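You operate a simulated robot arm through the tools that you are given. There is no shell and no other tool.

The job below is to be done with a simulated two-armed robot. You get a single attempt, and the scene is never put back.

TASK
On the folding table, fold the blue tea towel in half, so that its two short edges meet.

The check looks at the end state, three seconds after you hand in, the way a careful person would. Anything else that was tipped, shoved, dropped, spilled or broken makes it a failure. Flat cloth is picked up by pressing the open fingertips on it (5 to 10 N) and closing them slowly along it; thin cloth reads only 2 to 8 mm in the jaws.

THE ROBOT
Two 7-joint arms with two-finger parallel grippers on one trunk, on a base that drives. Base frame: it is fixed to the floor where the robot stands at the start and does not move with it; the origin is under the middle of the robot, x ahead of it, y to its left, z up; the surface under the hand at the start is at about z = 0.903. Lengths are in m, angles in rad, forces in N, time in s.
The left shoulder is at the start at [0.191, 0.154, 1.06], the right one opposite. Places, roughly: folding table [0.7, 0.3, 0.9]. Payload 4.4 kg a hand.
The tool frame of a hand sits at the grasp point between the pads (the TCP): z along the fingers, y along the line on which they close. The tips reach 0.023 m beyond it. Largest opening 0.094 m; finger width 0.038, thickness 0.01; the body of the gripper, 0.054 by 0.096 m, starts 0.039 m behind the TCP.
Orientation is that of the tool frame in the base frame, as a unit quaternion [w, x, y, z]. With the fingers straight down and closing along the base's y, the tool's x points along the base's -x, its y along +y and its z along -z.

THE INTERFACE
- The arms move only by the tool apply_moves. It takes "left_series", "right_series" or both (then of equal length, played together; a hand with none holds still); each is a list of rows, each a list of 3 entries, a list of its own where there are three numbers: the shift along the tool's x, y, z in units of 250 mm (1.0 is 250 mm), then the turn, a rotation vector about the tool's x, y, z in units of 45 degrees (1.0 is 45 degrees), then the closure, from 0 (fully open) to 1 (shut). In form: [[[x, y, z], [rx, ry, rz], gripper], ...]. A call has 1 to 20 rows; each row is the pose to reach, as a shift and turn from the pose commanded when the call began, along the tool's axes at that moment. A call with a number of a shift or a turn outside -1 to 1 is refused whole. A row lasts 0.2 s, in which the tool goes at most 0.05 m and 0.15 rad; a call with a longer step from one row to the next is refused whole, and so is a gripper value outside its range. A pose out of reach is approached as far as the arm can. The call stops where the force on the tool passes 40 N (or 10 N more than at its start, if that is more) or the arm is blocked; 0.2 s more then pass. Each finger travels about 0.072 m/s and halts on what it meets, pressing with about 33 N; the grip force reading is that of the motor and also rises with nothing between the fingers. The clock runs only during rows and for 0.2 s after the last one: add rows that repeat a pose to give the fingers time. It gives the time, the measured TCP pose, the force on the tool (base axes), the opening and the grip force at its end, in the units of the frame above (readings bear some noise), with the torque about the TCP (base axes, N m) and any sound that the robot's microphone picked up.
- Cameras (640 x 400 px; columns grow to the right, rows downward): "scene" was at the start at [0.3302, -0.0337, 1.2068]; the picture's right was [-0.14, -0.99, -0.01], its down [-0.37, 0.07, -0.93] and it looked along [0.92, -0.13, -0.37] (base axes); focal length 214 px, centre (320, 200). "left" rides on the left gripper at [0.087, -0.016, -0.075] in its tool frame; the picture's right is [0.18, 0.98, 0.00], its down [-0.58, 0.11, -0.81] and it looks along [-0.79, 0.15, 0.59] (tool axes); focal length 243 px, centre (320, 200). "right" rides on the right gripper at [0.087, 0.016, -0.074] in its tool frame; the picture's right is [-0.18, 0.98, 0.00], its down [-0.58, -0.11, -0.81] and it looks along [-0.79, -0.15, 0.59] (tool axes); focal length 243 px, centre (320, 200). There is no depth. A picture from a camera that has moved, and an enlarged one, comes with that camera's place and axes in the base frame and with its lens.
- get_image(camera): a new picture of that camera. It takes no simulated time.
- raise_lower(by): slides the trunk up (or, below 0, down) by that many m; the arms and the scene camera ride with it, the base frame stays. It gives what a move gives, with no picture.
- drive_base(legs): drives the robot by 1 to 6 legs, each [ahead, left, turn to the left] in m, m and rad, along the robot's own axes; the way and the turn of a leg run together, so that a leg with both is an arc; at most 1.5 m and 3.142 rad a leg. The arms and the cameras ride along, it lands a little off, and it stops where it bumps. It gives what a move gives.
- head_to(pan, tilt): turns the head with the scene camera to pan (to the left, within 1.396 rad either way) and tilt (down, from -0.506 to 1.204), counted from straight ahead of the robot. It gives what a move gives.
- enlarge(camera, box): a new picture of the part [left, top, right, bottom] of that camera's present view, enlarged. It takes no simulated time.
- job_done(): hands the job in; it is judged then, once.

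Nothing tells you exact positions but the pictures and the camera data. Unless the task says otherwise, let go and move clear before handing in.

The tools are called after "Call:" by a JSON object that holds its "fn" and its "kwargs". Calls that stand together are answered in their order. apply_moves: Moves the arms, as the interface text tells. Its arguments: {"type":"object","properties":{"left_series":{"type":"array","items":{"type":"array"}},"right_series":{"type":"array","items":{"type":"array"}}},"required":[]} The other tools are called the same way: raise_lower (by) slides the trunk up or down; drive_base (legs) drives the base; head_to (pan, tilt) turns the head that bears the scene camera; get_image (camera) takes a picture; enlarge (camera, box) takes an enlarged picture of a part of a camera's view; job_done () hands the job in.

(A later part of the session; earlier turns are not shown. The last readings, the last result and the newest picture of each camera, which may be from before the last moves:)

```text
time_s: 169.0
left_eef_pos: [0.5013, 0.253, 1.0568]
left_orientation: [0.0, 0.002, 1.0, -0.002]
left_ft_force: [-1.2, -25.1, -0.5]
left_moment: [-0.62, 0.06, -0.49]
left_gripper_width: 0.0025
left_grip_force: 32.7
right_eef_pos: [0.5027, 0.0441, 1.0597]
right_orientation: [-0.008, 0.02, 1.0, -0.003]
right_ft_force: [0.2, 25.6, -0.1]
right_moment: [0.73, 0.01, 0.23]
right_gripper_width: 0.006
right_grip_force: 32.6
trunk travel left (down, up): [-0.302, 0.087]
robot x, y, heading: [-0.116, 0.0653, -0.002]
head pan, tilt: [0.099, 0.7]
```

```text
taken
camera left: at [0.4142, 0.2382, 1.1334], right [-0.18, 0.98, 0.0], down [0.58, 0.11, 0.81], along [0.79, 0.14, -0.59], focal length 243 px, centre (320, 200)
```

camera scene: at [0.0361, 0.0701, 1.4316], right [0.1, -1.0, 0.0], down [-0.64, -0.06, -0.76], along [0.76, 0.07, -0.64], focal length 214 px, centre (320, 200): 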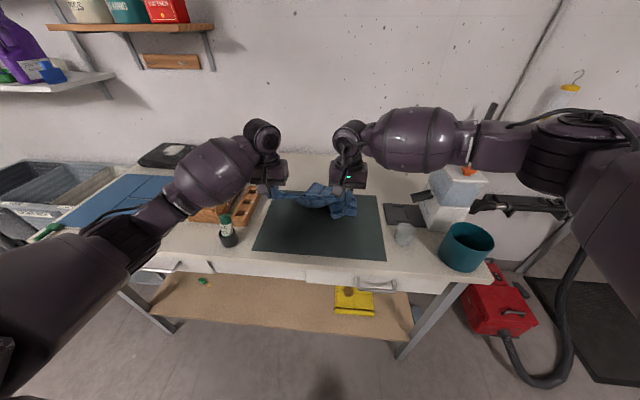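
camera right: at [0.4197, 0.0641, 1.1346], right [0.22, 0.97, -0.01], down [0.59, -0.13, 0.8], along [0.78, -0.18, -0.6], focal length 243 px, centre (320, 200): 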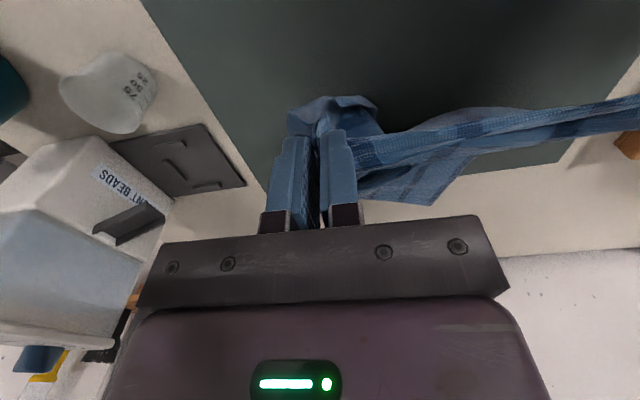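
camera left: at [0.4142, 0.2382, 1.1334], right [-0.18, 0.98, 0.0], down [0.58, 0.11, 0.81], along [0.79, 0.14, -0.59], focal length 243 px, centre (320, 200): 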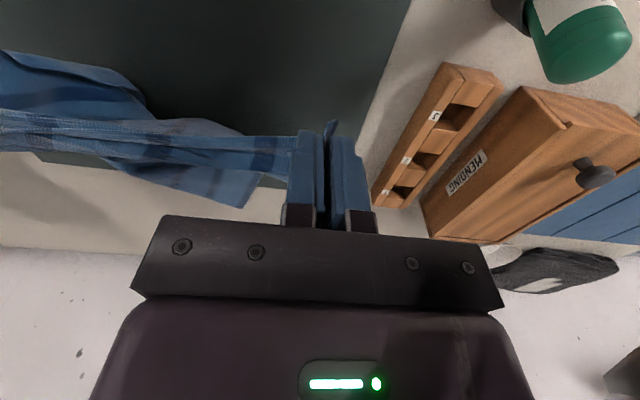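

The edge is stretched taut at 25 N, so I'll bring the hands 1 cm closer. Then I'll raise both slowly until the towel hangs free.

Call:
{"fn": "apply_moves", "kwargs": {"left_series": [[[0, -0.025, -0.05], [0, 0, 0], 1.0], [[0, -0.025, -0.15], [0, 0, 0], 1.0], [[0, -0.025, -0.25], [0, 0, 0], 1.0], [[0, -0.025, -0.35], [0, 0, 0], 1.0], [[0, -0.025, -0.45], [0, 0, 0], 1.0], [[0, -0.025, -0.55], [0, 0, 0], 1.0], [[0, -0.025, -0.65], [0, 0, 0], 1.0], [[0, -0.025, -0.75], [0, 0, 0], 1.0], [[0, -0.025, -0.85], [0, 0, 0], 1.0], [[0, -0.025, -0.92], [0, 0, 0], 1.0], [[0, -0.025, -0.92], [0, 0, 0], 1.0], [[0, -0.025, -0.92], [0, 0, 0], 1.0]], "right_series": [[[0, 0.025, -0.05], [0, 0, 0], 1.0], [[0, 0.025, -0.15], [0, 0, 0], 1.0], [[0, 0.025, -0.25], [0, 0, 0], 1.0], [[0, 0.025, -0.35], [0, 0, 0], 1.0], [[0, 0.025, -0.45], [0, 0, 0], 1.0], [[0, 0.025, -0.55], [0, 0, 0], 1.0], [[0, 0.025, -0.65], [0, 0, 0], 1.0], [[0, 0.025, -0.75], [0, 0, 0], 1.0], [[0, 0.025, -0.85], [0, 0, 0], 1.0], [[0, 0.025, -0.91], [0, 0, 0], 1.0], [[0, 0.025, -0.91], [0, 0, 0], 1.0], [[0, 0.025, -0.91], [0, 0, 0], 1.0]]}}

Call:
{"fn": "get_image", "kwargs": {"camera": "scene"}}

Call:
{"fn": "enlarge", "kwargs": {"camera": "scene", "box": [220, 130, 440, 290]}}

```text
time_s: 171.6
left_eef_pos: [0.5021, 0.2462, 1.2879]
left_orientation: [0.001, 0.0, 1.0, 0.001]
left_ft_force: [-0.2, -5.4, -0.7]
left_moment: [-0.14, 0.07, -0.18]
left_gripper_width: 0.0024
left_grip_force: 33.6
right_eef_pos: [0.5063, 0.0506, 1.2859]
right_orientation: [-0.007, 0.023, 1.0, -0.005]
right_ft_force: [0.9, 5.4, 0.0]
right_moment: [0.19, 0.0, 0.02]
right_gripper_width: 0.0043
right_grip_force: 33.0
trunk travel left (down, up): [-0.302, 0.087]
robot x, y, heading: [-0.1167, 0.0611, -0.001]
head pan, tilt: [0.099, 0.7]
```

```text
taken
camera scene: at [0.0356, 0.0697, 1.4317], right [0.1, -1.0, 0.0], down [-0.64, -0.06, -0.77], along [0.76, 0.07, -0.64], focal length 214 px, centre (320, 200)
```

scene: 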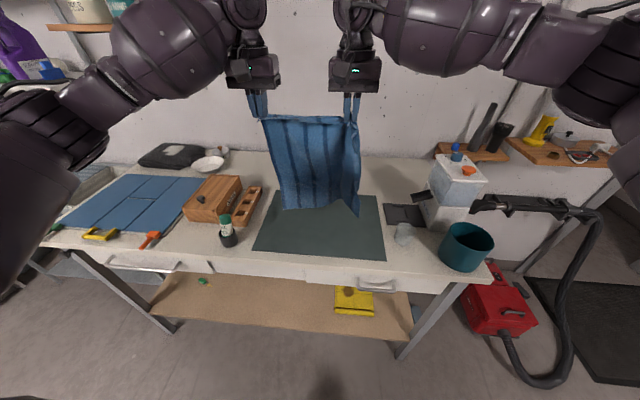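

```text
2.50 times, centred on (330, 210) of scene
camera zoom: at [0.0356, 0.0697, 1.4317], right [0.1, -1.0, 0.0], down [-0.64, -0.06, -0.77], along [0.76, 0.07, -0.64], focal length 536 px, centre (295, 175)
```

zoom: 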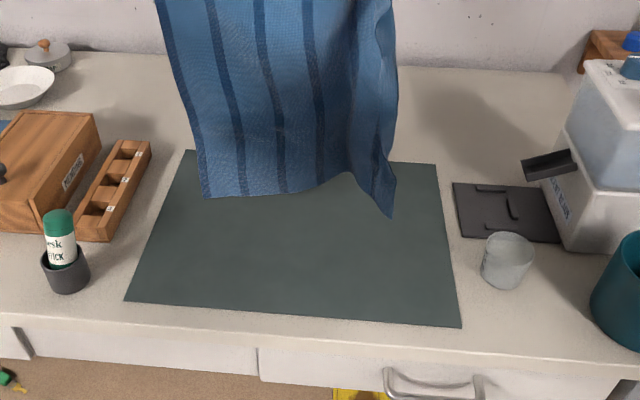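

The towel hangs cleanly from both hands, and everything on the table is intact. I'll bring it about 5 cm closer to me, let it settle, and check where the bottom edge hangs.

Call:
{"fn": "apply_moves", "kwargs": {"left_series": [[[0.04, 0, 0], [0, 0, 0], 1.0], [[0.08, 0, 0], [0, 0, 0], 1.0], [[0.12, 0, 0], [0, 0, 0], 1.0], [[0.16, 0, 0], [0, 0, 0], 1.0], [[0.2, 0, 0], [0, 0, 0], 1.0], [[0.2, 0, 0], [0, 0, 0], 1.0], [[0.2, 0, 0], [0, 0, 0], 1.0], [[0.2, 0, 0], [0, 0, 0], 1.0], [[0.2, 0, 0], [0, 0, 0], 1.0], [[0.2, 0, 0], [0, 0, 0], 1.0]], "right_series": [[[0.04, 0, 0], [0, 0, 0], 1.0], [[0.08, 0, 0], [0, 0, 0], 1.0], [[0.12, 0, 0], [0, 0, 0], 1.0], [[0.16, 0, 0], [0, 0, 0], 1.0], [[0.21, 0, 0], [0, 0, 0], 1.0], [[0.21, 0, 0], [0, 0, 0], 1.0], [[0.21, 0, 0], [0, 0, 0], 1.0], [[0.21, 0, 0], [0, 0, 0], 1.0], [[0.21, 0, 0], [0, 0, 0], 1.0], [[0.21, 0, 0], [0, 0, 0], 1.0]]}}

Call:
{"fn": "get_image", "kwargs": {"camera": "scene"}}

Call:
{"fn": "enlarge", "kwargs": {"camera": "scene", "box": [220, 110, 440, 280]}}

```text
time_s: 173.8
left_eef_pos: [0.4517, 0.2457, 1.2876]
left_orientation: [0.001, 0.001, 1.0, 0.0]
left_ft_force: [-0.5, -2.8, 0.5]
left_moment: [-0.05, 0.0, -0.13]
left_gripper_width: 0.0024
left_grip_force: 32.6
right_eef_pos: [0.4549, 0.0528, 1.2874]
right_orientation: [-0.007, 0.022, 1.0, -0.005]
right_ft_force: [0.2, 1.9, -0.4]
right_moment: [0.07, -0.02, 0.0]
right_gripper_width: 0.0042
right_grip_force: 33.1
trunk travel left (down, up): [-0.302, 0.087]
robot x, y, heading: [-0.1178, 0.0653, -0.003]
head pan, tilt: [0.099, 0.7]
```

```text
taken
camera scene: at [0.0358, 0.0698, 1.4317], right [0.1, -1.0, 0.0], down [-0.64, -0.06, -0.76], along [0.76, 0.07, -0.64], focal length 214 px, centre (320, 200)
```

scene: 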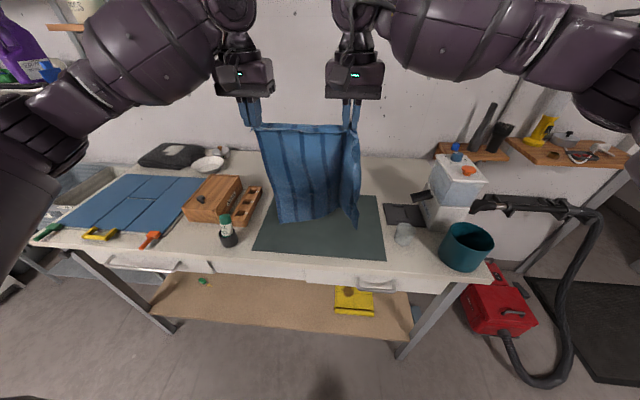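

```text
2.35 times, centred on (330, 195) of scene
camera zoom: at [0.0358, 0.0698, 1.4317], right [0.1, -1.0, 0.0], down [-0.64, -0.06, -0.76], along [0.76, 0.07, -0.64], focal length 505 px, centre (296, 212)
```

zoom: 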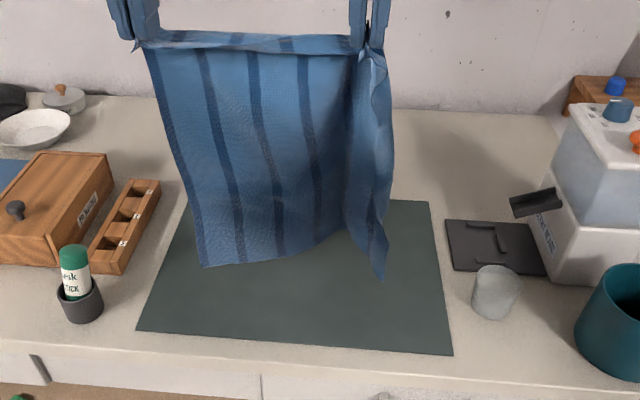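

The towel hangs flat, with a small loose strip on the right side. I'll lower it until the bottom edge just meets the mat.

Call:
{"fn": "apply_moves", "kwargs": {"left_series": [[[0, 0, 0.03], [0, 0, 0], 1.0], [[0, 0, 0.06], [0, 0, 0], 1.0], [[0, 0, 0.09], [0, 0, 0], 1.0], [[0, 0, 0.12], [0, 0, 0], 1.0], [[0, 0, 0.12], [0, 0, 0], 1.0], [[0, 0, 0.12], [0, 0, 0], 1.0], [[0, 0, 0.12], [0, 0, 0], 1.0]], "right_series": [[[0, 0, 0.03], [0, 0, 0], 1.0], [[0, 0, 0.06], [0, 0, 0], 1.0], [[0, 0, 0.09], [0, 0, 0], 1.0], [[0, 0, 0.12], [0, 0, 0], 1.0], [[0, 0, 0.12], [0, 0, 0], 1.0], [[0, 0, 0.12], [0, 0, 0], 1.0], [[0, 0, 0.12], [0, 0, 0], 1.0]]}}

Call:
{"fn": "enlarge", "kwargs": {"camera": "scene", "box": [220, 110, 440, 280]}}

```text
time_s: 175.4
left_eef_pos: [0.45, 0.2476, 1.2568]
left_orientation: [0.001, 0.0, 1.0, 0.0]
left_ft_force: [-0.5, -3.3, -0.8]
left_moment: [-0.09, 0.01, -0.04]
left_gripper_width: 0.0023
left_grip_force: 33.1
right_eef_pos: [0.4541, 0.0518, 1.2567]
right_orientation: [-0.007, 0.023, 1.0, -0.005]
right_ft_force: [0.1, 2.8, 0.4]
right_moment: [0.1, 0.02, -0.02]
right_gripper_width: 0.004
right_grip_force: 32.7
trunk travel left (down, up): [-0.302, 0.087]
robot x, y, heading: [-0.1154, 0.0625, 0.002]
head pan, tilt: [0.099, 0.7]
```

```text
2.35 times, centred on (330, 195) of scene
camera zoom: at [0.0357, 0.0698, 1.4317], right [0.1, -1.0, 0.0], down [-0.64, -0.06, -0.76], along [0.76, 0.07, -0.64], focal length 505 px, centre (296, 212)
```

zoom: 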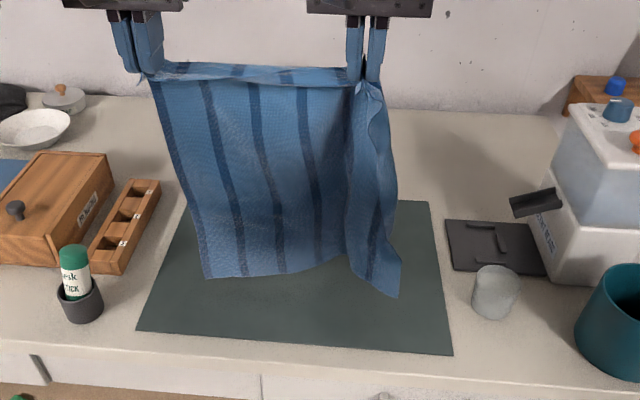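

The bottom edge touches at about x = 0.50, slightly ahead of the hands. I'll lift a little, shift back 5 cm, and set the bottom edge down again so the fold stays in easy reach.

Call:
{"fn": "apply_moves", "kwargs": {"left_series": [[[0, 0, -0.06], [0, 0, 0], 1.0], [[0.05, 0, -0.06], [0, 0, 0], 1.0], [[0.1, 0, -0.06], [0, 0, 0], 1.0], [[0.15, 0, -0.06], [0, 0, 0], 1.0], [[0.2, 0, -0.06], [0, 0, 0], 1.0], [[0.2, 0, -0.06], [0, 0, 0], 1.0], [[0.2, 0, -0.06], [0, 0, 0], 1.0], [[0.2, 0, -0.06], [0, 0, 0], 1.0], [[0.2, 0, -0.02], [0, 0, 0], 1.0], [[0.2, 0, 0.02], [0, 0, 0], 1.0], [[0.2, 0, 0.05], [0, 0, 0], 1.0], [[0.2, 0, 0.05], [0, 0, 0], 1.0], [[0.2, 0, 0.05], [0, 0, 0], 1.0]], "right_series": [[[0, 0, -0.06], [0, 0, 0], 1.0], [[0.05, 0, -0.06], [0, 0, 0], 1.0], [[0.1, 0, -0.06], [0, 0, 0], 1.0], [[0.15, 0, -0.06], [0, 0, 0], 1.0], [[0.21, 0, -0.06], [0, 0, 0], 1.0], [[0.21, 0, -0.06], [0, 0, 0], 1.0], [[0.21, 0, -0.06], [0, 0, 0], 1.0], [[0.21, 0, -0.06], [0, 0, 0], 1.0], [[0.21, 0, -0.02], [0, 0, 0], 1.0], [[0.21, 0, 0.02], [0, 0, 0], 1.0], [[0.21, 0, 0.05], [0, 0, 0], 1.0], [[0.21, 0, 0.05], [0, 0, 0], 1.0], [[0.21, 0, 0.05], [0, 0, 0], 1.0]]}}

Call:
{"fn": "enlarge", "kwargs": {"camera": "scene", "box": [220, 110, 440, 280]}}

```text
time_s: 178.2
left_eef_pos: [0.4003, 0.2463, 1.2459]
left_orientation: [0.0, 0.001, 1.0, 0.0]
left_ft_force: [0.1, -1.7, 0.6]
left_moment: [-0.03, -0.01, -0.06]
left_gripper_width: 0.0023
left_grip_force: 32.9
right_eef_pos: [0.4019, 0.0543, 1.2462]
right_orientation: [-0.006, 0.023, 1.0, -0.005]
right_ft_force: [0.7, 1.2, -0.1]
right_moment: [0.04, 0.0, -0.02]
right_gripper_width: 0.0042
right_grip_force: 33.0
trunk travel left (down, up): [-0.302, 0.087]
robot x, y, heading: [-0.1167, 0.0601, -0.002]
head pan, tilt: [0.099, 0.7]
```

```text
2.35 times, centred on (330, 195) of scene
camera zoom: at [0.0359, 0.0698, 1.4317], right [0.1, -1.0, 0.0], down [-0.64, -0.06, -0.76], along [0.76, 0.07, -0.64], focal length 505 px, centre (296, 212)
```

zoom: 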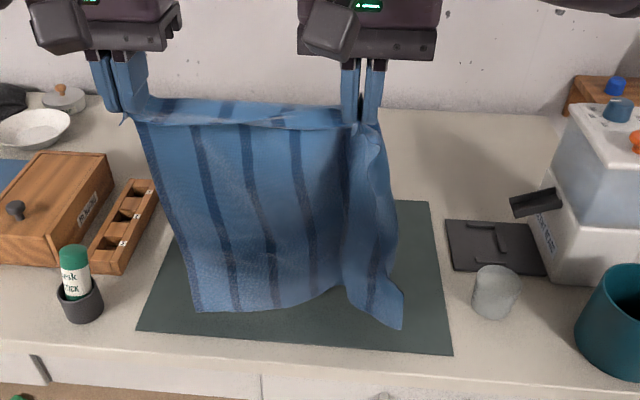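

The bottom edge now rests at about x = 0.446. I'll lay the lower half down by moving both hands forward and down together at 45 degrees, until half the towel lies on the mat.

Call:
{"fn": "apply_moves", "kwargs": {"left_series": [[[-0.11, 0, 0.02], [0, 0, 0], 1.0], [[-0.22, 0, 0.04], [0, 0, 0], 1.0], [[-0.3, 0, 0.12], [0, 0, 0], 1.0], [[-0.38, 0, 0.2], [0, 0, 0], 1.0], [[-0.46, 0, 0.28], [0, 0, 0], 1.0], [[-0.54, 0, 0.36], [0, 0, 0], 1.0], [[-0.62, 0, 0.44], [0, 0, 0], 1.0], [[-0.7, 0, 0.52], [0, 0, 0], 1.0], [[-0.7, 0, 0.52], [0, 0, 0], 1.0], [[-0.7, 0, 0.52], [0, 0, 0], 1.0]], "right_series": [[[-0.11, 0.005, 0.02], [0, 0, 0], 1.0], [[-0.22, 0.01, 0.04], [0, 0, 0], 1.0], [[-0.3, 0.014, 0.12], [0, 0, 0], 1.0], [[-0.38, 0.017, 0.2], [0, 0, 0], 1.0], [[-0.46, 0.021, 0.28], [0, 0, 0], 1.0], [[-0.54, 0.025, 0.36], [0, 0, 0], 1.0], [[-0.62, 0.028, 0.44], [0, 0, 0], 1.0], [[-0.7, 0.032, 0.52], [0, 0, 0], 1.0], [[-0.7, 0.032, 0.52], [0, 0, 0], 1.0], [[-0.7, 0.032, 0.52], [0, 0, 0], 1.0]]}}

Call:
{"fn": "get_image", "kwargs": {"camera": "scene"}}

Call:
{"fn": "enlarge", "kwargs": {"camera": "scene", "box": [220, 130, 440, 300]}}

```text
time_s: 180.4
left_eef_pos: [0.5773, 0.2449, 1.1144]
left_orientation: [0.0, 0.002, 1.0, -0.001]
left_ft_force: [1.0, -1.7, -1.0]
left_moment: [0.0, 0.02, -0.1]
left_gripper_width: 0.0025
left_grip_force: 33.0
right_eef_pos: [0.5779, 0.0539, 1.1118]
right_orientation: [-0.007, 0.023, 1.0, -0.005]
right_ft_force: [0.5, 2.0, 1.3]
right_moment: [0.03, 0.01, -0.04]
right_gripper_width: 0.0039
right_grip_force: 33.0
trunk travel left (down, up): [-0.302, 0.087]
robot x, y, heading: [-0.1145, 0.0609, -0.002]
head pan, tilt: [0.099, 0.7]
```

```text
taken
camera scene: at [0.0364, 0.0698, 1.4316], right [0.1, -1.0, 0.0], down [-0.64, -0.06, -0.76], along [0.76, 0.07, -0.64], focal length 214 px, centre (320, 200)
```

scene: 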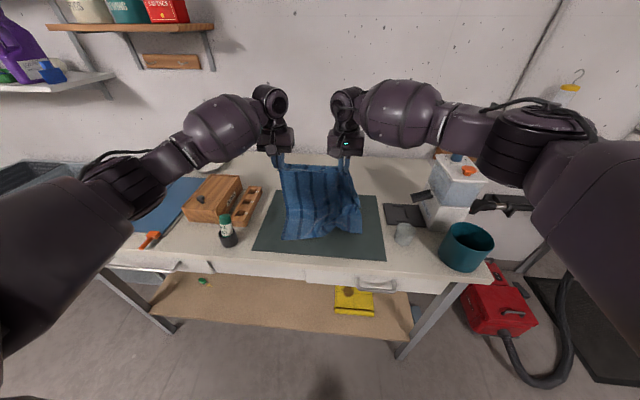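

```text
2.35 times, centred on (330, 215) of scene
camera zoom: at [0.0364, 0.0698, 1.4316], right [0.1, -1.0, 0.0], down [-0.64, -0.06, -0.76], along [0.76, 0.07, -0.64], focal length 505 px, centre (296, 165)
```

zoom: 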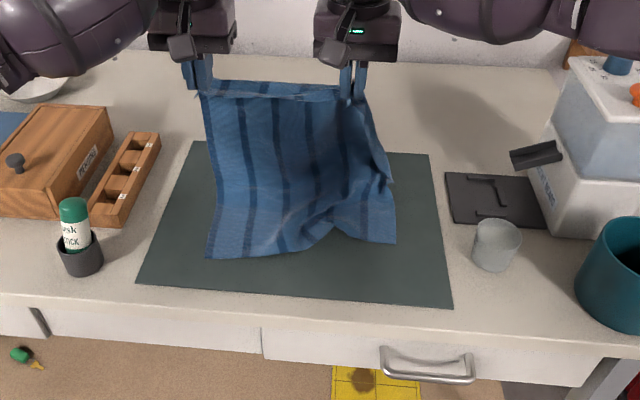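

The lower half is lying down nicely, though the right bottom corner is a few centimetres further forward than the left. I'll lower slightly and drive the base forward 4.5 cm to keep the hands well within reach.

Call:
{"fn": "apply_moves", "kwargs": {"left_series": [[[0, 0, 0.04], [0, 0, 0], 1.0], [[0, 0, 0.08], [0, 0, 0], 1.0], [[0, 0, 0.08], [0, 0, 0], 1.0]], "right_series": [[[0, 0, 0.04], [0, 0, 0], 1.0], [[0, 0, 0.08], [0, 0, 0], 1.0], [[0, 0, 0.08], [0, 0, 0], 1.0]]}}

Call:
{"fn": "drive_base", "kwargs": {"legs": [[0.045, 0.0, 0.0]]}}

Call:
{"fn": "get_image", "kwargs": {"camera": "scene"}}

Call:
{"fn": "enlarge", "kwargs": {"camera": "scene", "box": [220, 130, 440, 300]}}

```text
time_s: 181.2
left_eef_pos: [0.5778, 0.2461, 1.0959]
left_orientation: [0.0, 0.001, 1.0, -0.001]
left_ft_force: [-0.7, -2.0, -0.2]
left_moment: [-0.02, -0.02, -0.12]
left_gripper_width: 0.0023
left_grip_force: 32.5
right_eef_pos: [0.5765, 0.0527, 1.0928]
right_orientation: [-0.007, 0.023, 1.0, -0.005]
right_ft_force: [0.1, 2.8, -0.7]
right_moment: [0.05, -0.01, 0.0]
right_gripper_width: 0.0043
right_grip_force: 32.5
trunk travel left (down, up): [-0.302, 0.087]
robot x, y, heading: [-0.1187, 0.0624, -0.002]
head pan, tilt: [0.099, 0.7]
```

```text
time_s: 182.1
left_eef_pos: [0.6237, 0.2453, 1.0939]
left_orientation: [0.001, 0.001, 1.0, 0.001]
left_ft_force: [-0.1, -1.4, -0.6]
left_moment: [-0.05, 0.01, -0.05]
left_gripper_width: 0.0027
left_grip_force: 33.1
right_eef_pos: [0.6222, 0.0527, 1.0904]
right_orientation: [-0.008, 0.023, 1.0, -0.005]
right_ft_force: [0.8, 1.7, -0.4]
right_moment: [0.07, 0.04, -0.04]
right_gripper_width: 0.0044
right_grip_force: 33.1
trunk travel left (down, up): [-0.302, 0.087]
robot x, y, heading: [-0.0722, 0.0632, -0.006]
head pan, tilt: [0.099, 0.7]
```

```text
taken
camera scene: at [0.083, 0.0695, 1.4314], right [0.1, -1.0, 0.0], down [-0.64, -0.06, -0.76], along [0.76, 0.07, -0.65], focal length 214 px, centre (320, 200)
```

scene: 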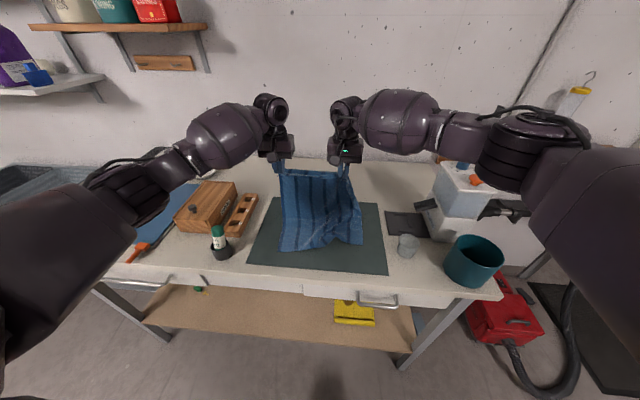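

```text
2.35 times, centred on (330, 215) of scene
camera zoom: at [0.083, 0.0695, 1.4314], right [0.1, -1.0, 0.0], down [-0.64, -0.06, -0.76], along [0.76, 0.07, -0.65], focal length 505 px, centre (296, 165)
```

zoom: 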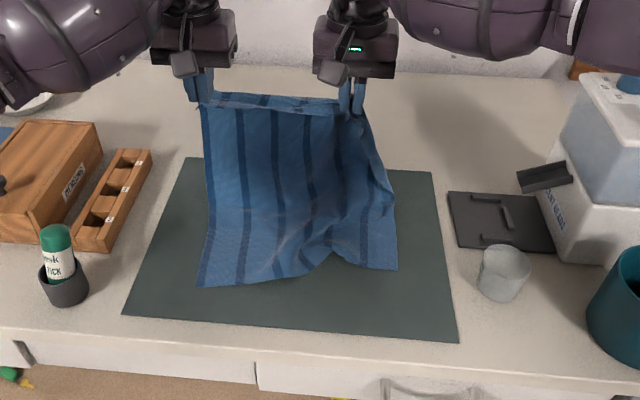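

The lower half is down. I'll bring the right hand 4 cm further forward to take up the slack on that side and lower both hands a little.

Call:
{"fn": "apply_moves", "kwargs": {"left_series": [[[0, 0, 0.02], [0, 0, 0], 1.0], [[0, 0, 0.04], [0, 0, 0], 1.0], [[0, 0, 0.06], [0, 0, 0], 1.0], [[0, 0, 0.08], [0, 0, 0], 1.0], [[0, 0, 0.08], [0, 0, 0], 1.0]], "right_series": [[[-0.04, 0.006, 0.02], [0, 0, 0], 1.0], [[-0.08, 0.012, 0.04], [0, 0, 0], 1.0], [[-0.12, 0.018, 0.06], [0, 0, 0], 1.0], [[-0.16, 0.024, 0.08], [0, 0, 0], 1.0], [[-0.16, 0.024, 0.08], [0, 0, 0], 1.0]]}}

Call:
{"fn": "enlarge", "kwargs": {"camera": "scene", "box": [220, 130, 440, 300]}}

```text
time_s: 183.3
left_eef_pos: [0.6215, 0.2456, 1.0756]
left_orientation: [0.001, 0.002, 1.0, 0.0]
left_ft_force: [0.1, -0.1, 0.0]
left_moment: [-0.01, -0.03, -0.06]
left_gripper_width: 0.0025
left_grip_force: 33.1
right_eef_pos: [0.6572, 0.0568, 1.0727]
right_orientation: [-0.007, 0.023, 1.0, -0.005]
right_ft_force: [-0.4, 0.2, 0.2]
right_moment: [0.04, -0.01, -0.03]
right_gripper_width: 0.0041
right_grip_force: 33.2
trunk travel left (down, up): [-0.302, 0.087]
robot x, y, heading: [-0.0723, 0.0646, -0.005]
head pan, tilt: [0.099, 0.7]
```

```text
2.35 times, centred on (330, 215) of scene
camera zoom: at [0.0806, 0.0692, 1.4318], right [0.1, -1.0, 0.0], down [-0.64, -0.06, -0.77], along [0.76, 0.07, -0.64], focal length 505 px, centre (296, 165)
```

zoom: 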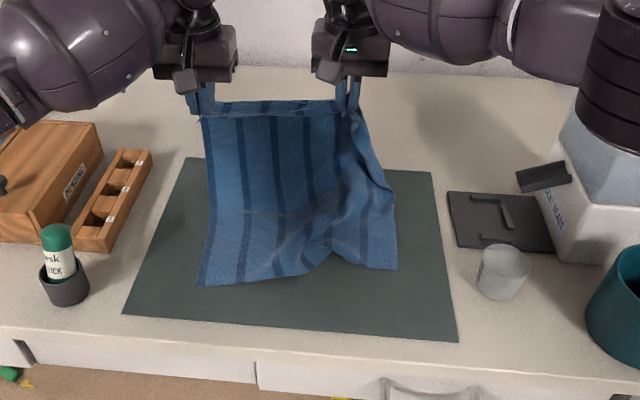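

Everything is lined up. Now the return: I'll bring both hands back toward me and down, folding the upper half over the lower, about halfway first.

Call:
{"fn": "apply_moves", "kwargs": {"left_series": [[[0.08, -0.02, 0.07], [0, 0, 0], 1.0], [[0.16, -0.04, 0.14], [0, 0, 0], 1.0], [[0.24, -0.06, 0.21], [0, 0, 0], 1.0], [[0.32, -0.08, 0.28], [0, 0, 0], 1.0], [[0.32, -0.08, 0.28], [0, 0, 0], 1.0]], "right_series": [[[0.07, -0.023, 0.07], [0, 0, 0], 1.0], [[0.14, -0.046, 0.14], [0, 0, 0], 1.0], [[0.21, -0.07, 0.21], [0, 0, 0], 1.0], [[0.28, -0.093, 0.28], [0, 0, 0], 1.0], [[0.28, -0.093, 0.28], [0, 0, 0], 1.0]]}}

Call:
{"fn": "get_image", "kwargs": {"camera": "scene"}}

Call:
{"fn": "enlarge", "kwargs": {"camera": "scene", "box": [220, 130, 440, 300]}}

```text
time_s: 184.5
left_eef_pos: [0.5435, 0.2277, 1.0051]
left_orientation: [0.001, 0.002, 1.0, -0.001]
left_ft_force: [0.7, -1.8, 0.5]
left_moment: [-0.04, 0.01, -0.06]
left_gripper_width: 0.0019
left_grip_force: 32.8
right_eef_pos: [0.5866, 0.0366, 1.0027]
right_orientation: [-0.007, 0.022, 1.0, -0.005]
right_ft_force: [0.2, 1.6, 0.6]
right_moment: [0.06, 0.0, -0.01]
right_gripper_width: 0.0042
right_grip_force: 32.7
trunk travel left (down, up): [-0.302, 0.087]
robot x, y, heading: [-0.074, 0.0623, -0.007]
head pan, tilt: [0.099, 0.7]
```

```text
taken
camera scene: at [0.081, 0.0696, 1.4317], right [0.1, -1.0, 0.0], down [-0.64, -0.06, -0.76], along [0.76, 0.07, -0.64], focal length 214 px, centre (320, 200)
```

scene: 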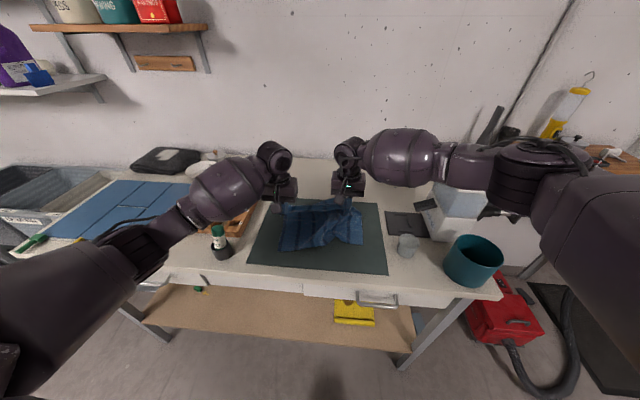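

```text
2.35 times, centred on (330, 215) of scene
camera zoom: at [0.081, 0.0696, 1.4317], right [0.1, -1.0, 0.0], down [-0.64, -0.06, -0.76], along [0.76, 0.07, -0.64], focal length 505 px, centre (296, 165)
```

zoom: 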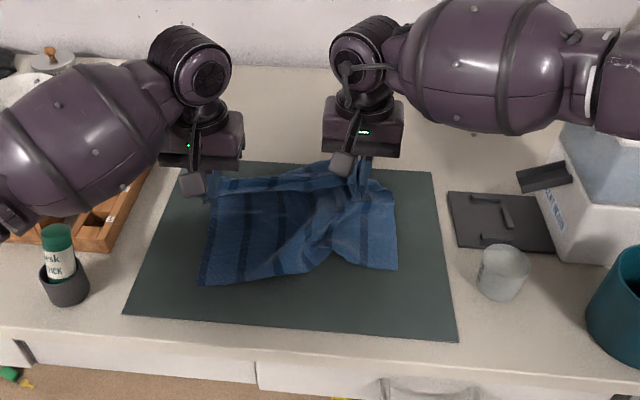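

The fold is forming well. I'll raise the trunk 4 cm for elbow clearance over the pot, then continue.

Call:
{"fn": "raise_lower", "kwargs": {"by": 0.04}}

Call:
{"fn": "apply_moves", "kwargs": {"left_series": [[[0.03, -0.01, 0.06], [0, 0, 0], 1.0], [[0.06, -0.02, 0.12], [0, 0, 0], 1.0], [[0.06, -0.02, 0.16], [0, 0, 0], 1.0], [[0.06, -0.02, 0.16], [0, 0, 0], 1.0]], "right_series": [[[0.03, -0.01, 0.06], [0, 0, 0], 1.0], [[0.06, -0.02, 0.12], [0, 0, 0], 1.0], [[0.06, -0.02, 0.16], [0, 0, 0], 1.0], [[0.06, -0.02, 0.16], [0, 0, 0], 1.0]]}}

Call:
{"fn": "drive_base", "kwargs": {"legs": [[-0.045, 0.0, 0.0]]}}

Call:
{"fn": "get_image", "kwargs": {"camera": "scene"}}

Call:
{"fn": "enlarge", "kwargs": {"camera": "scene", "box": [220, 130, 440, 300]}}

```text
time_s: 185.3
left_eef_pos: [0.5429, 0.2253, 1.0443]
left_orientation: [0.001, 0.001, 1.0, 0.001]
left_ft_force: [0.6, -1.9, -0.2]
left_moment: [-0.04, 0.02, -0.06]
left_gripper_width: 0.0021
left_grip_force: 32.8
right_eef_pos: [0.5874, 0.0352, 1.0419]
right_orientation: [-0.008, 0.023, 1.0, -0.005]
right_ft_force: [0.6, 2.2, -0.1]
right_moment: [0.07, 0.02, -0.01]
right_gripper_width: 0.0043
right_grip_force: 33.2
trunk travel left (down, up): [-0.342, 0.047]
robot x, y, heading: [-0.0694, 0.0636, -0.002]
head pan, tilt: [0.099, 0.7]
```

```text
time_s: 186.3
left_eef_pos: [0.5268, 0.2203, 1.0042]
left_orientation: [0.0, 0.001, 1.0, 0.001]
left_ft_force: [0.2, -0.1, -0.2]
left_moment: [-0.04, -0.04, -0.06]
left_gripper_width: 0.0022
left_grip_force: 32.6
right_eef_pos: [0.5733, 0.0314, 1.0032]
right_orientation: [-0.007, 0.023, 1.0, -0.005]
right_ft_force: [0.5, 0.9, -0.2]
right_moment: [0.02, -0.02, -0.02]
right_gripper_width: 0.0041
right_grip_force: 32.8
trunk travel left (down, up): [-0.342, 0.047]
robot x, y, heading: [-0.0718, 0.0611, 0.0]
head pan, tilt: [0.099, 0.7]
```

```text
time_s: 187.2
left_eef_pos: [0.4815, 0.2196, 1.0067]
left_orientation: [0.002, 0.002, 1.0, 0.0]
left_ft_force: [0.7, -0.1, 0.6]
left_moment: [-0.03, 0.0, -0.01]
left_gripper_width: 0.0023
left_grip_force: 33.3
right_eef_pos: [0.5267, 0.0317, 1.0045]
right_orientation: [-0.007, 0.023, 1.0, -0.005]
right_ft_force: [-0.8, 1.0, 0.8]
right_moment: [0.01, -0.02, -0.02]
right_gripper_width: 0.004
right_grip_force: 33.2
trunk travel left (down, up): [-0.342, 0.047]
robot x, y, heading: [-0.114, 0.061, -0.005]
head pan, tilt: [0.099, 0.7]
```

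```text
taken
camera scene: at [0.0248, 0.0696, 1.4733], right [0.09, -1.0, 0.0], down [-0.64, -0.06, -0.77], along [0.76, 0.07, -0.64], focal length 214 px, centre (320, 200)
```

scene: 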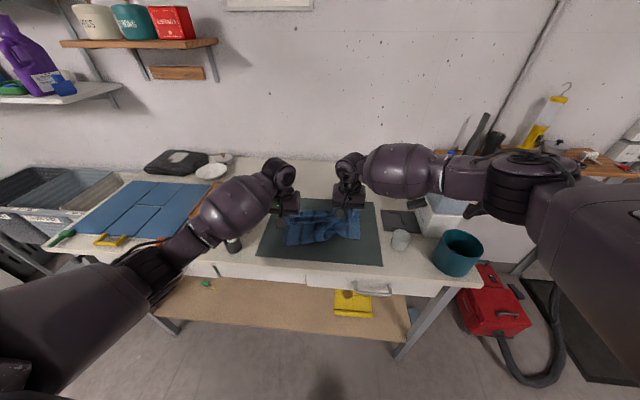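

```text
2.35 times, centred on (330, 215) of scene
camera zoom: at [0.0248, 0.0696, 1.4733], right [0.09, -1.0, 0.0], down [-0.64, -0.06, -0.77], along [0.76, 0.07, -0.64], focal length 505 px, centre (296, 165)
```

zoom: 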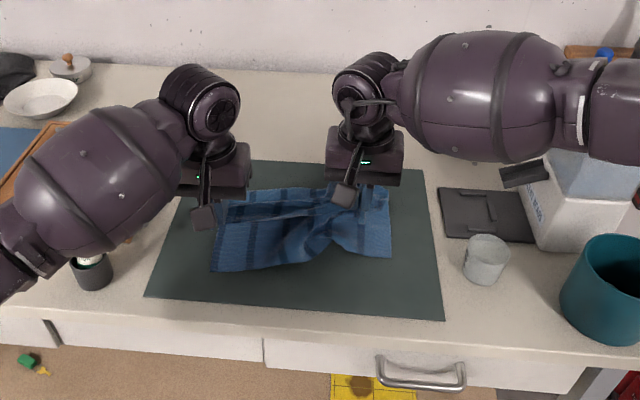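

The lower edge is unchanged, at (0.459, 0.228) and (0.505, -0.026). I'll lower both hands the rest of the way, right over it.

Call:
{"fn": "apply_moves", "kwargs": {"left_series": [[[0.01, -0.01, 0.06], [0, 0, 0], 1.0], [[0.02, -0.02, 0.12], [0, 0, 0], 1.0], [[0.03, -0.035, 0.18], [0, 0, 0], 1.0], [[0.045, -0.05, 0.24], [0, 0, 0], 1.0], [[0.045, -0.05, 0.27], [0, 0, 0], 1.0], [[0.045, -0.05, 0.27], [0, 0, 0], 1.0]], "right_series": [[[0.01, -0.015, 0.06], [0, 0, 0], 1.0], [[0.02, -0.03, 0.12], [0, 0, 0], 1.0], [[0.03, -0.05, 0.18], [0, 0, 0], 1.0], [[0.04, -0.07, 0.24], [0, 0, 0], 1.0], [[0.04, -0.07, 0.265], [0, 0, 0], 1.0], [[0.04, -0.07, 0.265], [0, 0, 0], 1.0]]}}

Call:
{"fn": "get_image", "kwargs": {"camera": "scene"}}

Call:
{"fn": "get_image", "kwargs": {"camera": "left"}}

Call:
{"fn": "get_image", "kwargs": {"camera": "right"}}

```text
time_s: 188.6
left_eef_pos: [0.4699, 0.2085, 0.9358]
left_orientation: [0.001, 0.003, 1.0, 0.0]
left_ft_force: [1.0, -5.8, 0.1]
left_moment: [-0.16, -0.03, -0.11]
left_gripper_width: 0.0024
left_grip_force: 33.3
right_eef_pos: [0.5167, 0.0155, 0.9346]
right_orientation: [-0.007, 0.022, 1.0, -0.004]
right_ft_force: [-0.9, 6.1, 4.5]
right_moment: [0.18, -0.02, 0.0]
right_gripper_width: 0.0041
right_grip_force: 32.6
trunk travel left (down, up): [-0.342, 0.047]
robot x, y, heading: [-0.1149, 0.0616, -0.005]
head pan, tilt: [0.099, 0.7]
```

```text
taken
camera scene: at [0.0268, 0.0696, 1.4732], right [0.09, -1.0, 0.0], down [-0.64, -0.06, -0.77], along [0.76, 0.07, -0.64], focal length 214 px, centre (320, 200)
```

scene: 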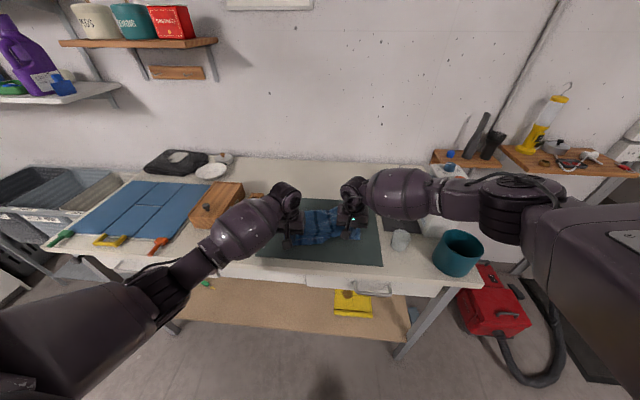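

```text
taken
camera left: at [0.3841, 0.1943, 1.0122], right [-0.18, 0.98, 0.0], down [0.58, 0.11, 0.81], along [0.79, 0.14, -0.59], focal length 243 px, centre (320, 200)
```

left: 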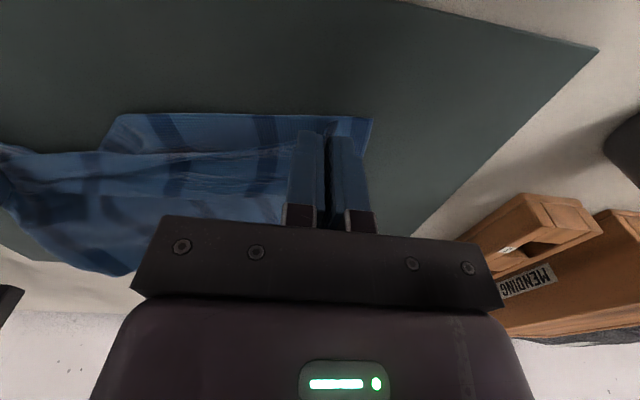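

```text
taken
camera right: at [0.4321, 0.0354, 1.01], right [0.23, 0.97, -0.01], down [0.59, -0.13, 0.8], along [0.78, -0.19, -0.6], focal length 243 px, centre (320, 200)
```

right: 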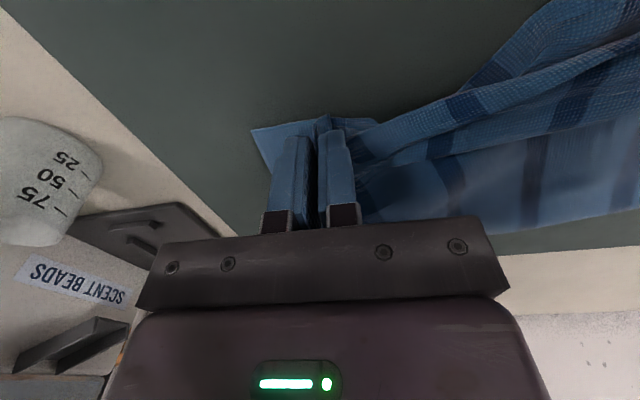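

Both corners sit over the bottom edge. I'll lower the last few millimetres, open both grippers slowly and rise straight up.

Call:
{"fn": "apply_moves", "kwargs": {"left_series": [[[0, 0, 0.016], [0, 0, 0], 1.0], [[0, 0, 0.016], [0, 0, 0], 0.92], [[0, 0, 0.016], [0, 0, 0], 0.84], [[0, 0, 0.016], [0, 0, 0], 0.76], [[0, 0, 0.016], [0, 0, 0], 0.68], [[0, 0, 0.016], [0, 0, 0], 0.6], [[0, 0, 0.016], [0, 0, 0], 0.5], [[0, 0, 0.016], [0, 0, 0], 0.4], [[0, 0, -0.04], [0, 0, 0], 0.4], [[0, 0, -0.12], [0, 0, 0], 0.4], [[0, 0, -0.26], [0, 0, 0], 0.4], [[0, 0, -0.4], [0, 0, 0], 0.4], [[0, 0, -0.5], [0, 0, 0], 0.4]], "right_series": [[[0, 0, 0.012], [0, 0, 0], 1.0], [[0, 0, 0.012], [0, 0, 0], 0.92], [[0, 0, 0.012], [0, 0, 0], 0.84], [[0, 0, 0.012], [0, 0, 0], 0.76], [[0, 0, 0.012], [0, 0, 0], 0.68], [[0, 0, 0.012], [0, 0, 0], 0.6], [[0, 0, 0.012], [0, 0, 0], 0.5], [[0, 0, 0.012], [0, 0, 0], 0.4], [[0, 0, -0.04], [0, 0, 0], 0.4], [[0, 0, -0.12], [0, 0, 0], 0.4], [[0, 0, -0.26], [0, 0, 0], 0.4], [[0, 0, -0.4], [0, 0, 0], 0.4], [[0, 0, -0.5], [0, 0, 0], 0.4]]}}

Call:
{"fn": "get_image", "kwargs": {"camera": "scene"}}

Call:
{"fn": "enlarge", "kwargs": {"camera": "scene", "box": [240, 160, 420, 290]}}

Call:
{"fn": "get_image", "kwargs": {"camera": "right"}}

Call:
{"fn": "get_image", "kwargs": {"camera": "left"}}

```text
time_s: 191.4
left_eef_pos: [0.4714, 0.208, 1.0596]
left_orientation: [0.0, 0.002, 1.0, 0.0]
left_ft_force: [-0.3, 0.0, -0.2]
left_moment: [-0.02, 0.02, 0.0]
left_gripper_width: 0.0561
left_grip_force: 0.1
right_eef_pos: [0.5164, 0.0168, 1.0623]
right_orientation: [-0.008, 0.024, 1.0, -0.004]
right_ft_force: [0.9, 0.8, 0.5]
right_moment: [0.04, 0.02, 0.0]
right_gripper_width: 0.0561
right_grip_force: 0.1
trunk travel left (down, up): [-0.342, 0.047]
robot x, y, heading: [-0.1179, 0.0627, -0.004]
head pan, tilt: [0.099, 0.7]
```

```text
taken
camera scene: at [0.0268, 0.07, 1.4731], right [0.09, -1.0, 0.0], down [-0.64, -0.06, -0.77], along [0.76, 0.07, -0.64], focal length 214 px, centre (320, 200)
```

scene: 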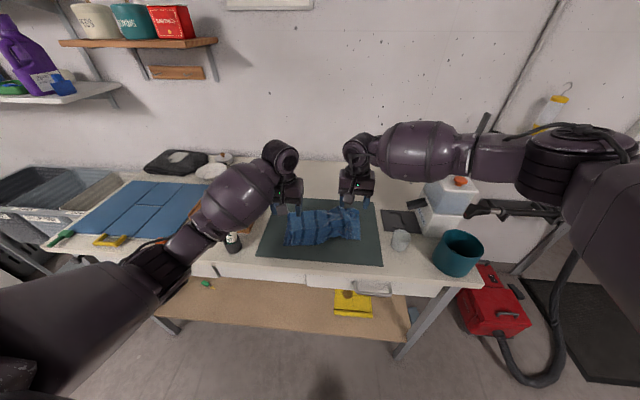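

```text
3.08 times, centred on (330, 225) of scene
camera zoom: at [0.0268, 0.07, 1.4731], right [0.09, -1.0, 0.0], down [-0.64, -0.06, -0.77], along [0.76, 0.07, -0.64], focal length 660 px, centre (289, 123)
```

zoom: 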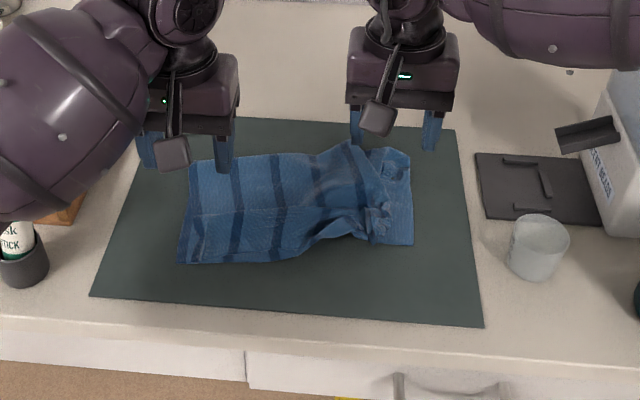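

```text
taken
camera right: at [0.4322, 0.0373, 1.1385], right [0.23, 0.97, -0.01], down [0.59, -0.13, 0.8], along [0.78, -0.19, -0.6], focal length 243 px, centre (320, 200)
```

right: 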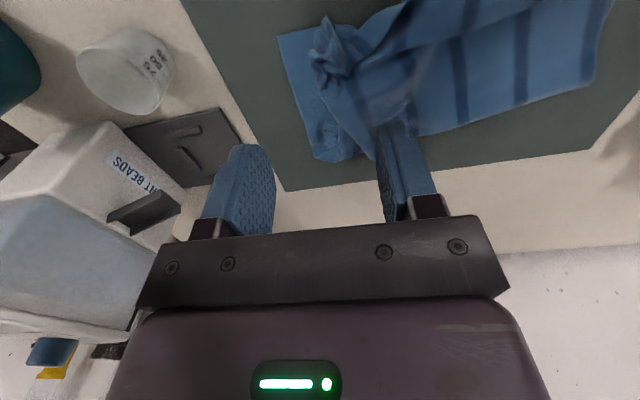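

```text
taken
camera left: at [0.3845, 0.1941, 1.1343], right [-0.18, 0.98, 0.0], down [0.58, 0.11, 0.81], along [0.79, 0.15, -0.59], focal length 243 px, centre (320, 200)
```

left: 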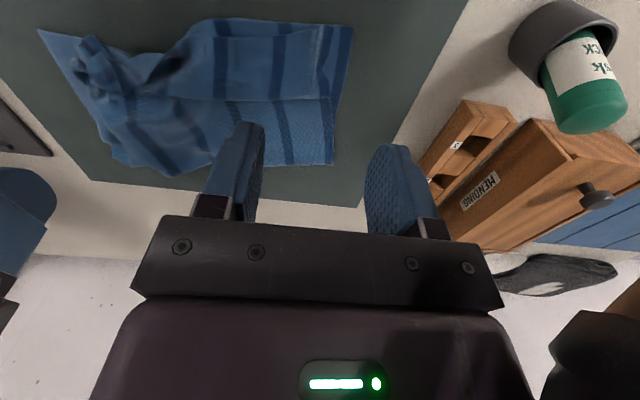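

That's a real fold now. The left side lies neatly, while the right near corner is still bunched. I'll move both hands aside for an unobstructed look.

Call:
{"fn": "apply_moves", "kwargs": {"left_series": [[[0.05, 0.1, -0.12], [0, 0, 0], 0.4], [[0.1, 0.2, -0.24], [0, 0, 0], 0.4], [[0.1, 0.3, -0.36], [0, 0, 0], 0.4], [[0.1, 0.4, -0.48], [0, 0, 0], 0.4], [[0.1, 0.5, -0.6], [0, 0, 0], 0.4], [[0.1, 0.5, -0.6], [0, 0, 0], 0.4]], "right_series": [[[0.05, -0.1, -0.12], [0, 0, 0], 0.4], [[0.1, -0.2, -0.24], [0, 0, 0], 0.4], [[0.1, -0.3, -0.36], [0, 0, 0], 0.4], [[0.1, -0.4, -0.48], [0, 0, 0], 0.4], [[0.1, -0.5, -0.6], [0, 0, 0], 0.4], [[0.1, -0.5, -0.6], [0, 0, 0], 0.4]]}}

Call:
{"fn": "get_image", "kwargs": {"camera": "scene"}}

Call:
{"fn": "enlarge", "kwargs": {"camera": "scene", "box": [260, 180, 400, 280]}}

```text
time_s: 192.8
left_eef_pos: [0.4447, 0.3316, 1.2132]
left_orientation: [-0.001, 0.003, 1.0, 0.0]
left_ft_force: [0.1, 0.1, 0.1]
left_moment: [-0.03, 0.0, 0.02]
left_gripper_width: 0.0564
left_grip_force: 0.1
right_eef_pos: [0.4912, -0.1076, 1.2112]
right_orientation: [-0.008, 0.023, 1.0, -0.005]
right_ft_force: [0.0, 0.4, -1.0]
right_moment: [0.02, -0.01, -0.01]
right_gripper_width: 0.0563
right_grip_force: 0.1
trunk travel left (down, up): [-0.342, 0.047]
robot x, y, heading: [-0.1192, 0.0649, -0.005]
head pan, tilt: [0.099, 0.7]
```

```text
taken
camera scene: at [0.028, 0.0697, 1.4729], right [0.09, -1.0, 0.0], down [-0.64, -0.06, -0.76], along [0.76, 0.07, -0.64], focal length 214 px, centre (320, 200)
```

scene: 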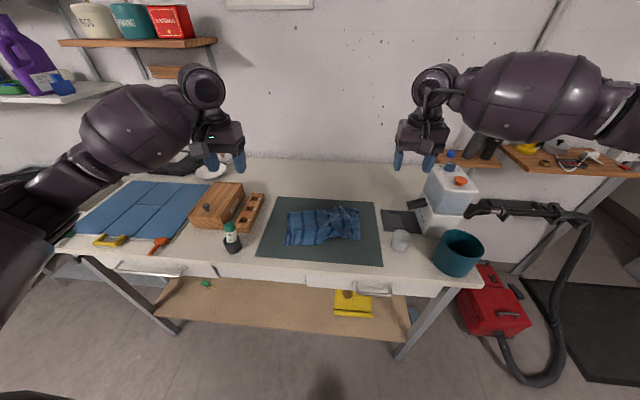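

```text
4.00 times, centred on (330, 230) of scene
camera zoom: at [0.028, 0.0697, 1.4729], right [0.09, -1.0, 0.0], down [-0.64, -0.06, -0.76], along [0.76, 0.07, -0.64], focal length 858 px, centre (280, 80)
```

zoom: 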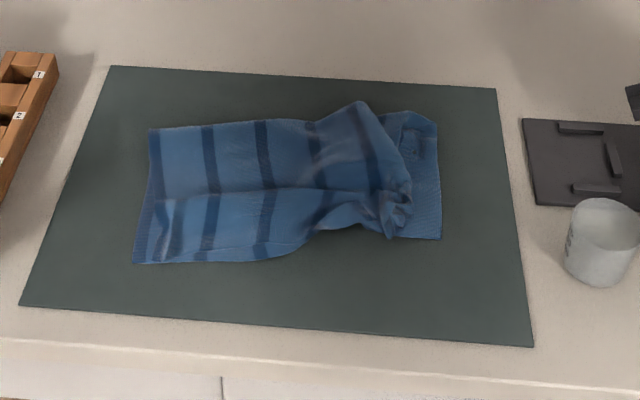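

Call:
{"fn": "enlarge", "kwargs": {"camera": "scene", "box": [285, 200, 335, 250]}}

Call:
{"fn": "enlarge", "kwargs": {"camera": "scene", "box": [325, 200, 375, 250]}}

Call:
{"fn": "get_image", "kwargs": {"camera": "right"}}

Call:
{"fn": "get_image", "kwargs": {"camera": "left"}}

```text
8.00 times, centred on (310, 225) of scene
camera zoom: at [0.028, 0.0697, 1.4729], right [0.09, -1.0, 0.0], down [-0.64, -0.06, -0.76], along [0.76, 0.07, -0.64], focal length 1716 px, centre (400, 0)
```

zoom: 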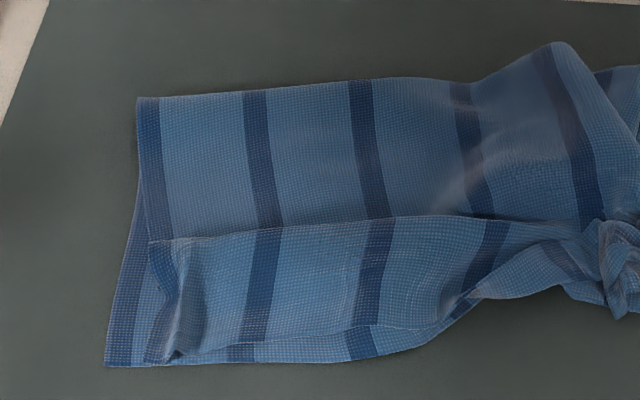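

```text
8.00 times, centred on (350, 225) of scene
camera zoom: at [0.028, 0.0697, 1.4729], right [0.09, -1.0, 0.0], down [-0.64, -0.06, -0.76], along [0.76, 0.07, -0.64], focal length 1716 px, centre (80, 0)
```

zoom: 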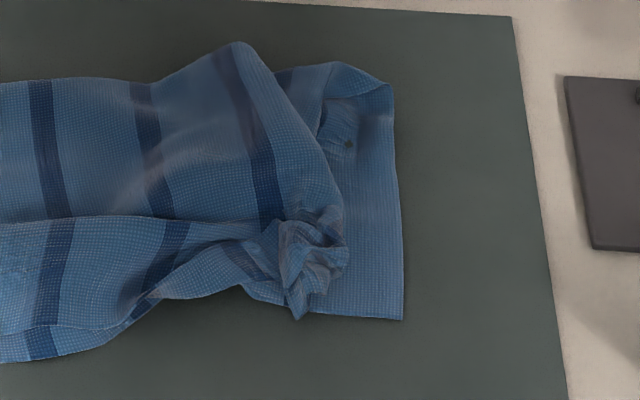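

```text
taken
camera right: at [0.4083, -0.0852, 1.2876], right [0.23, 0.97, -0.01], down [0.59, -0.13, 0.8], along [0.78, -0.19, -0.6], focal length 243 px, centre (320, 200)
```

right: 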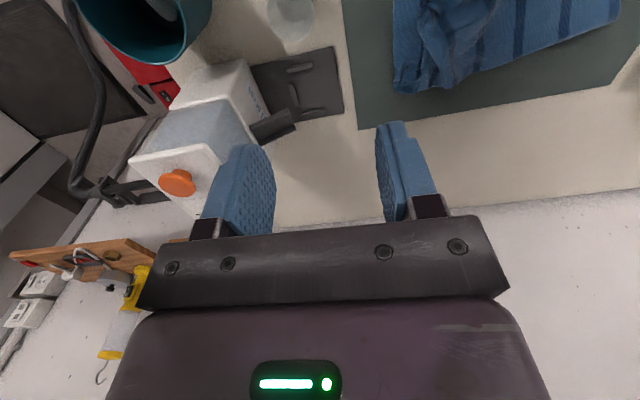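

```text
taken
camera left: at [0.3586, 0.3174, 1.2895], right [-0.18, 0.98, 0.0], down [0.58, 0.11, 0.81], along [0.79, 0.15, -0.59], focal length 243 px, centre (320, 200)
```

left: 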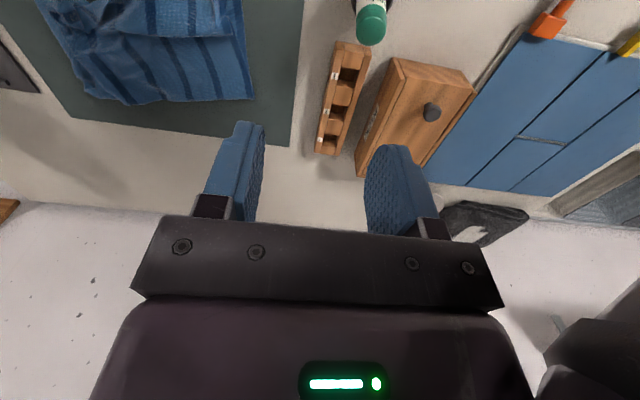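

Call:
{"fn": "enlarge", "kwargs": {"camera": "left", "box": [20, 0, 270, 120]}}

Call:
{"fn": "enlarge", "kwargs": {"camera": "right", "box": [380, 0, 640, 110]}}

```text
2.56 times, centred on (145, 60) of left
camera zoom: at [0.3586, 0.3174, 1.2895], right [-0.18, 0.98, 0.0], down [0.58, 0.11, 0.81], along [0.79, 0.15, -0.59], focal length 621 px, centre (768, 558)
```

zoom: 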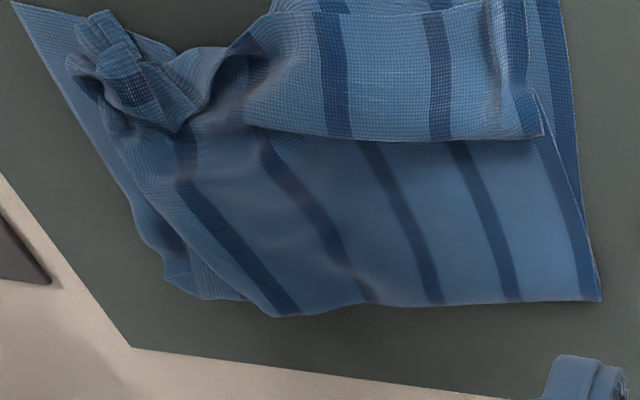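

```text
2.46 times, centred on (510, 55) of right
camera zoom: at [0.4083, -0.0852, 1.2876], right [0.23, 0.97, -0.01], down [0.59, -0.13, 0.8], along [0.78, -0.19, -0.6], focal length 597 px, centre (-148, 557)
```

zoom: 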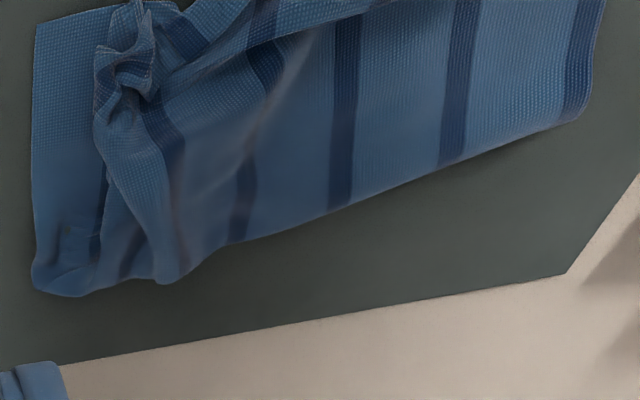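

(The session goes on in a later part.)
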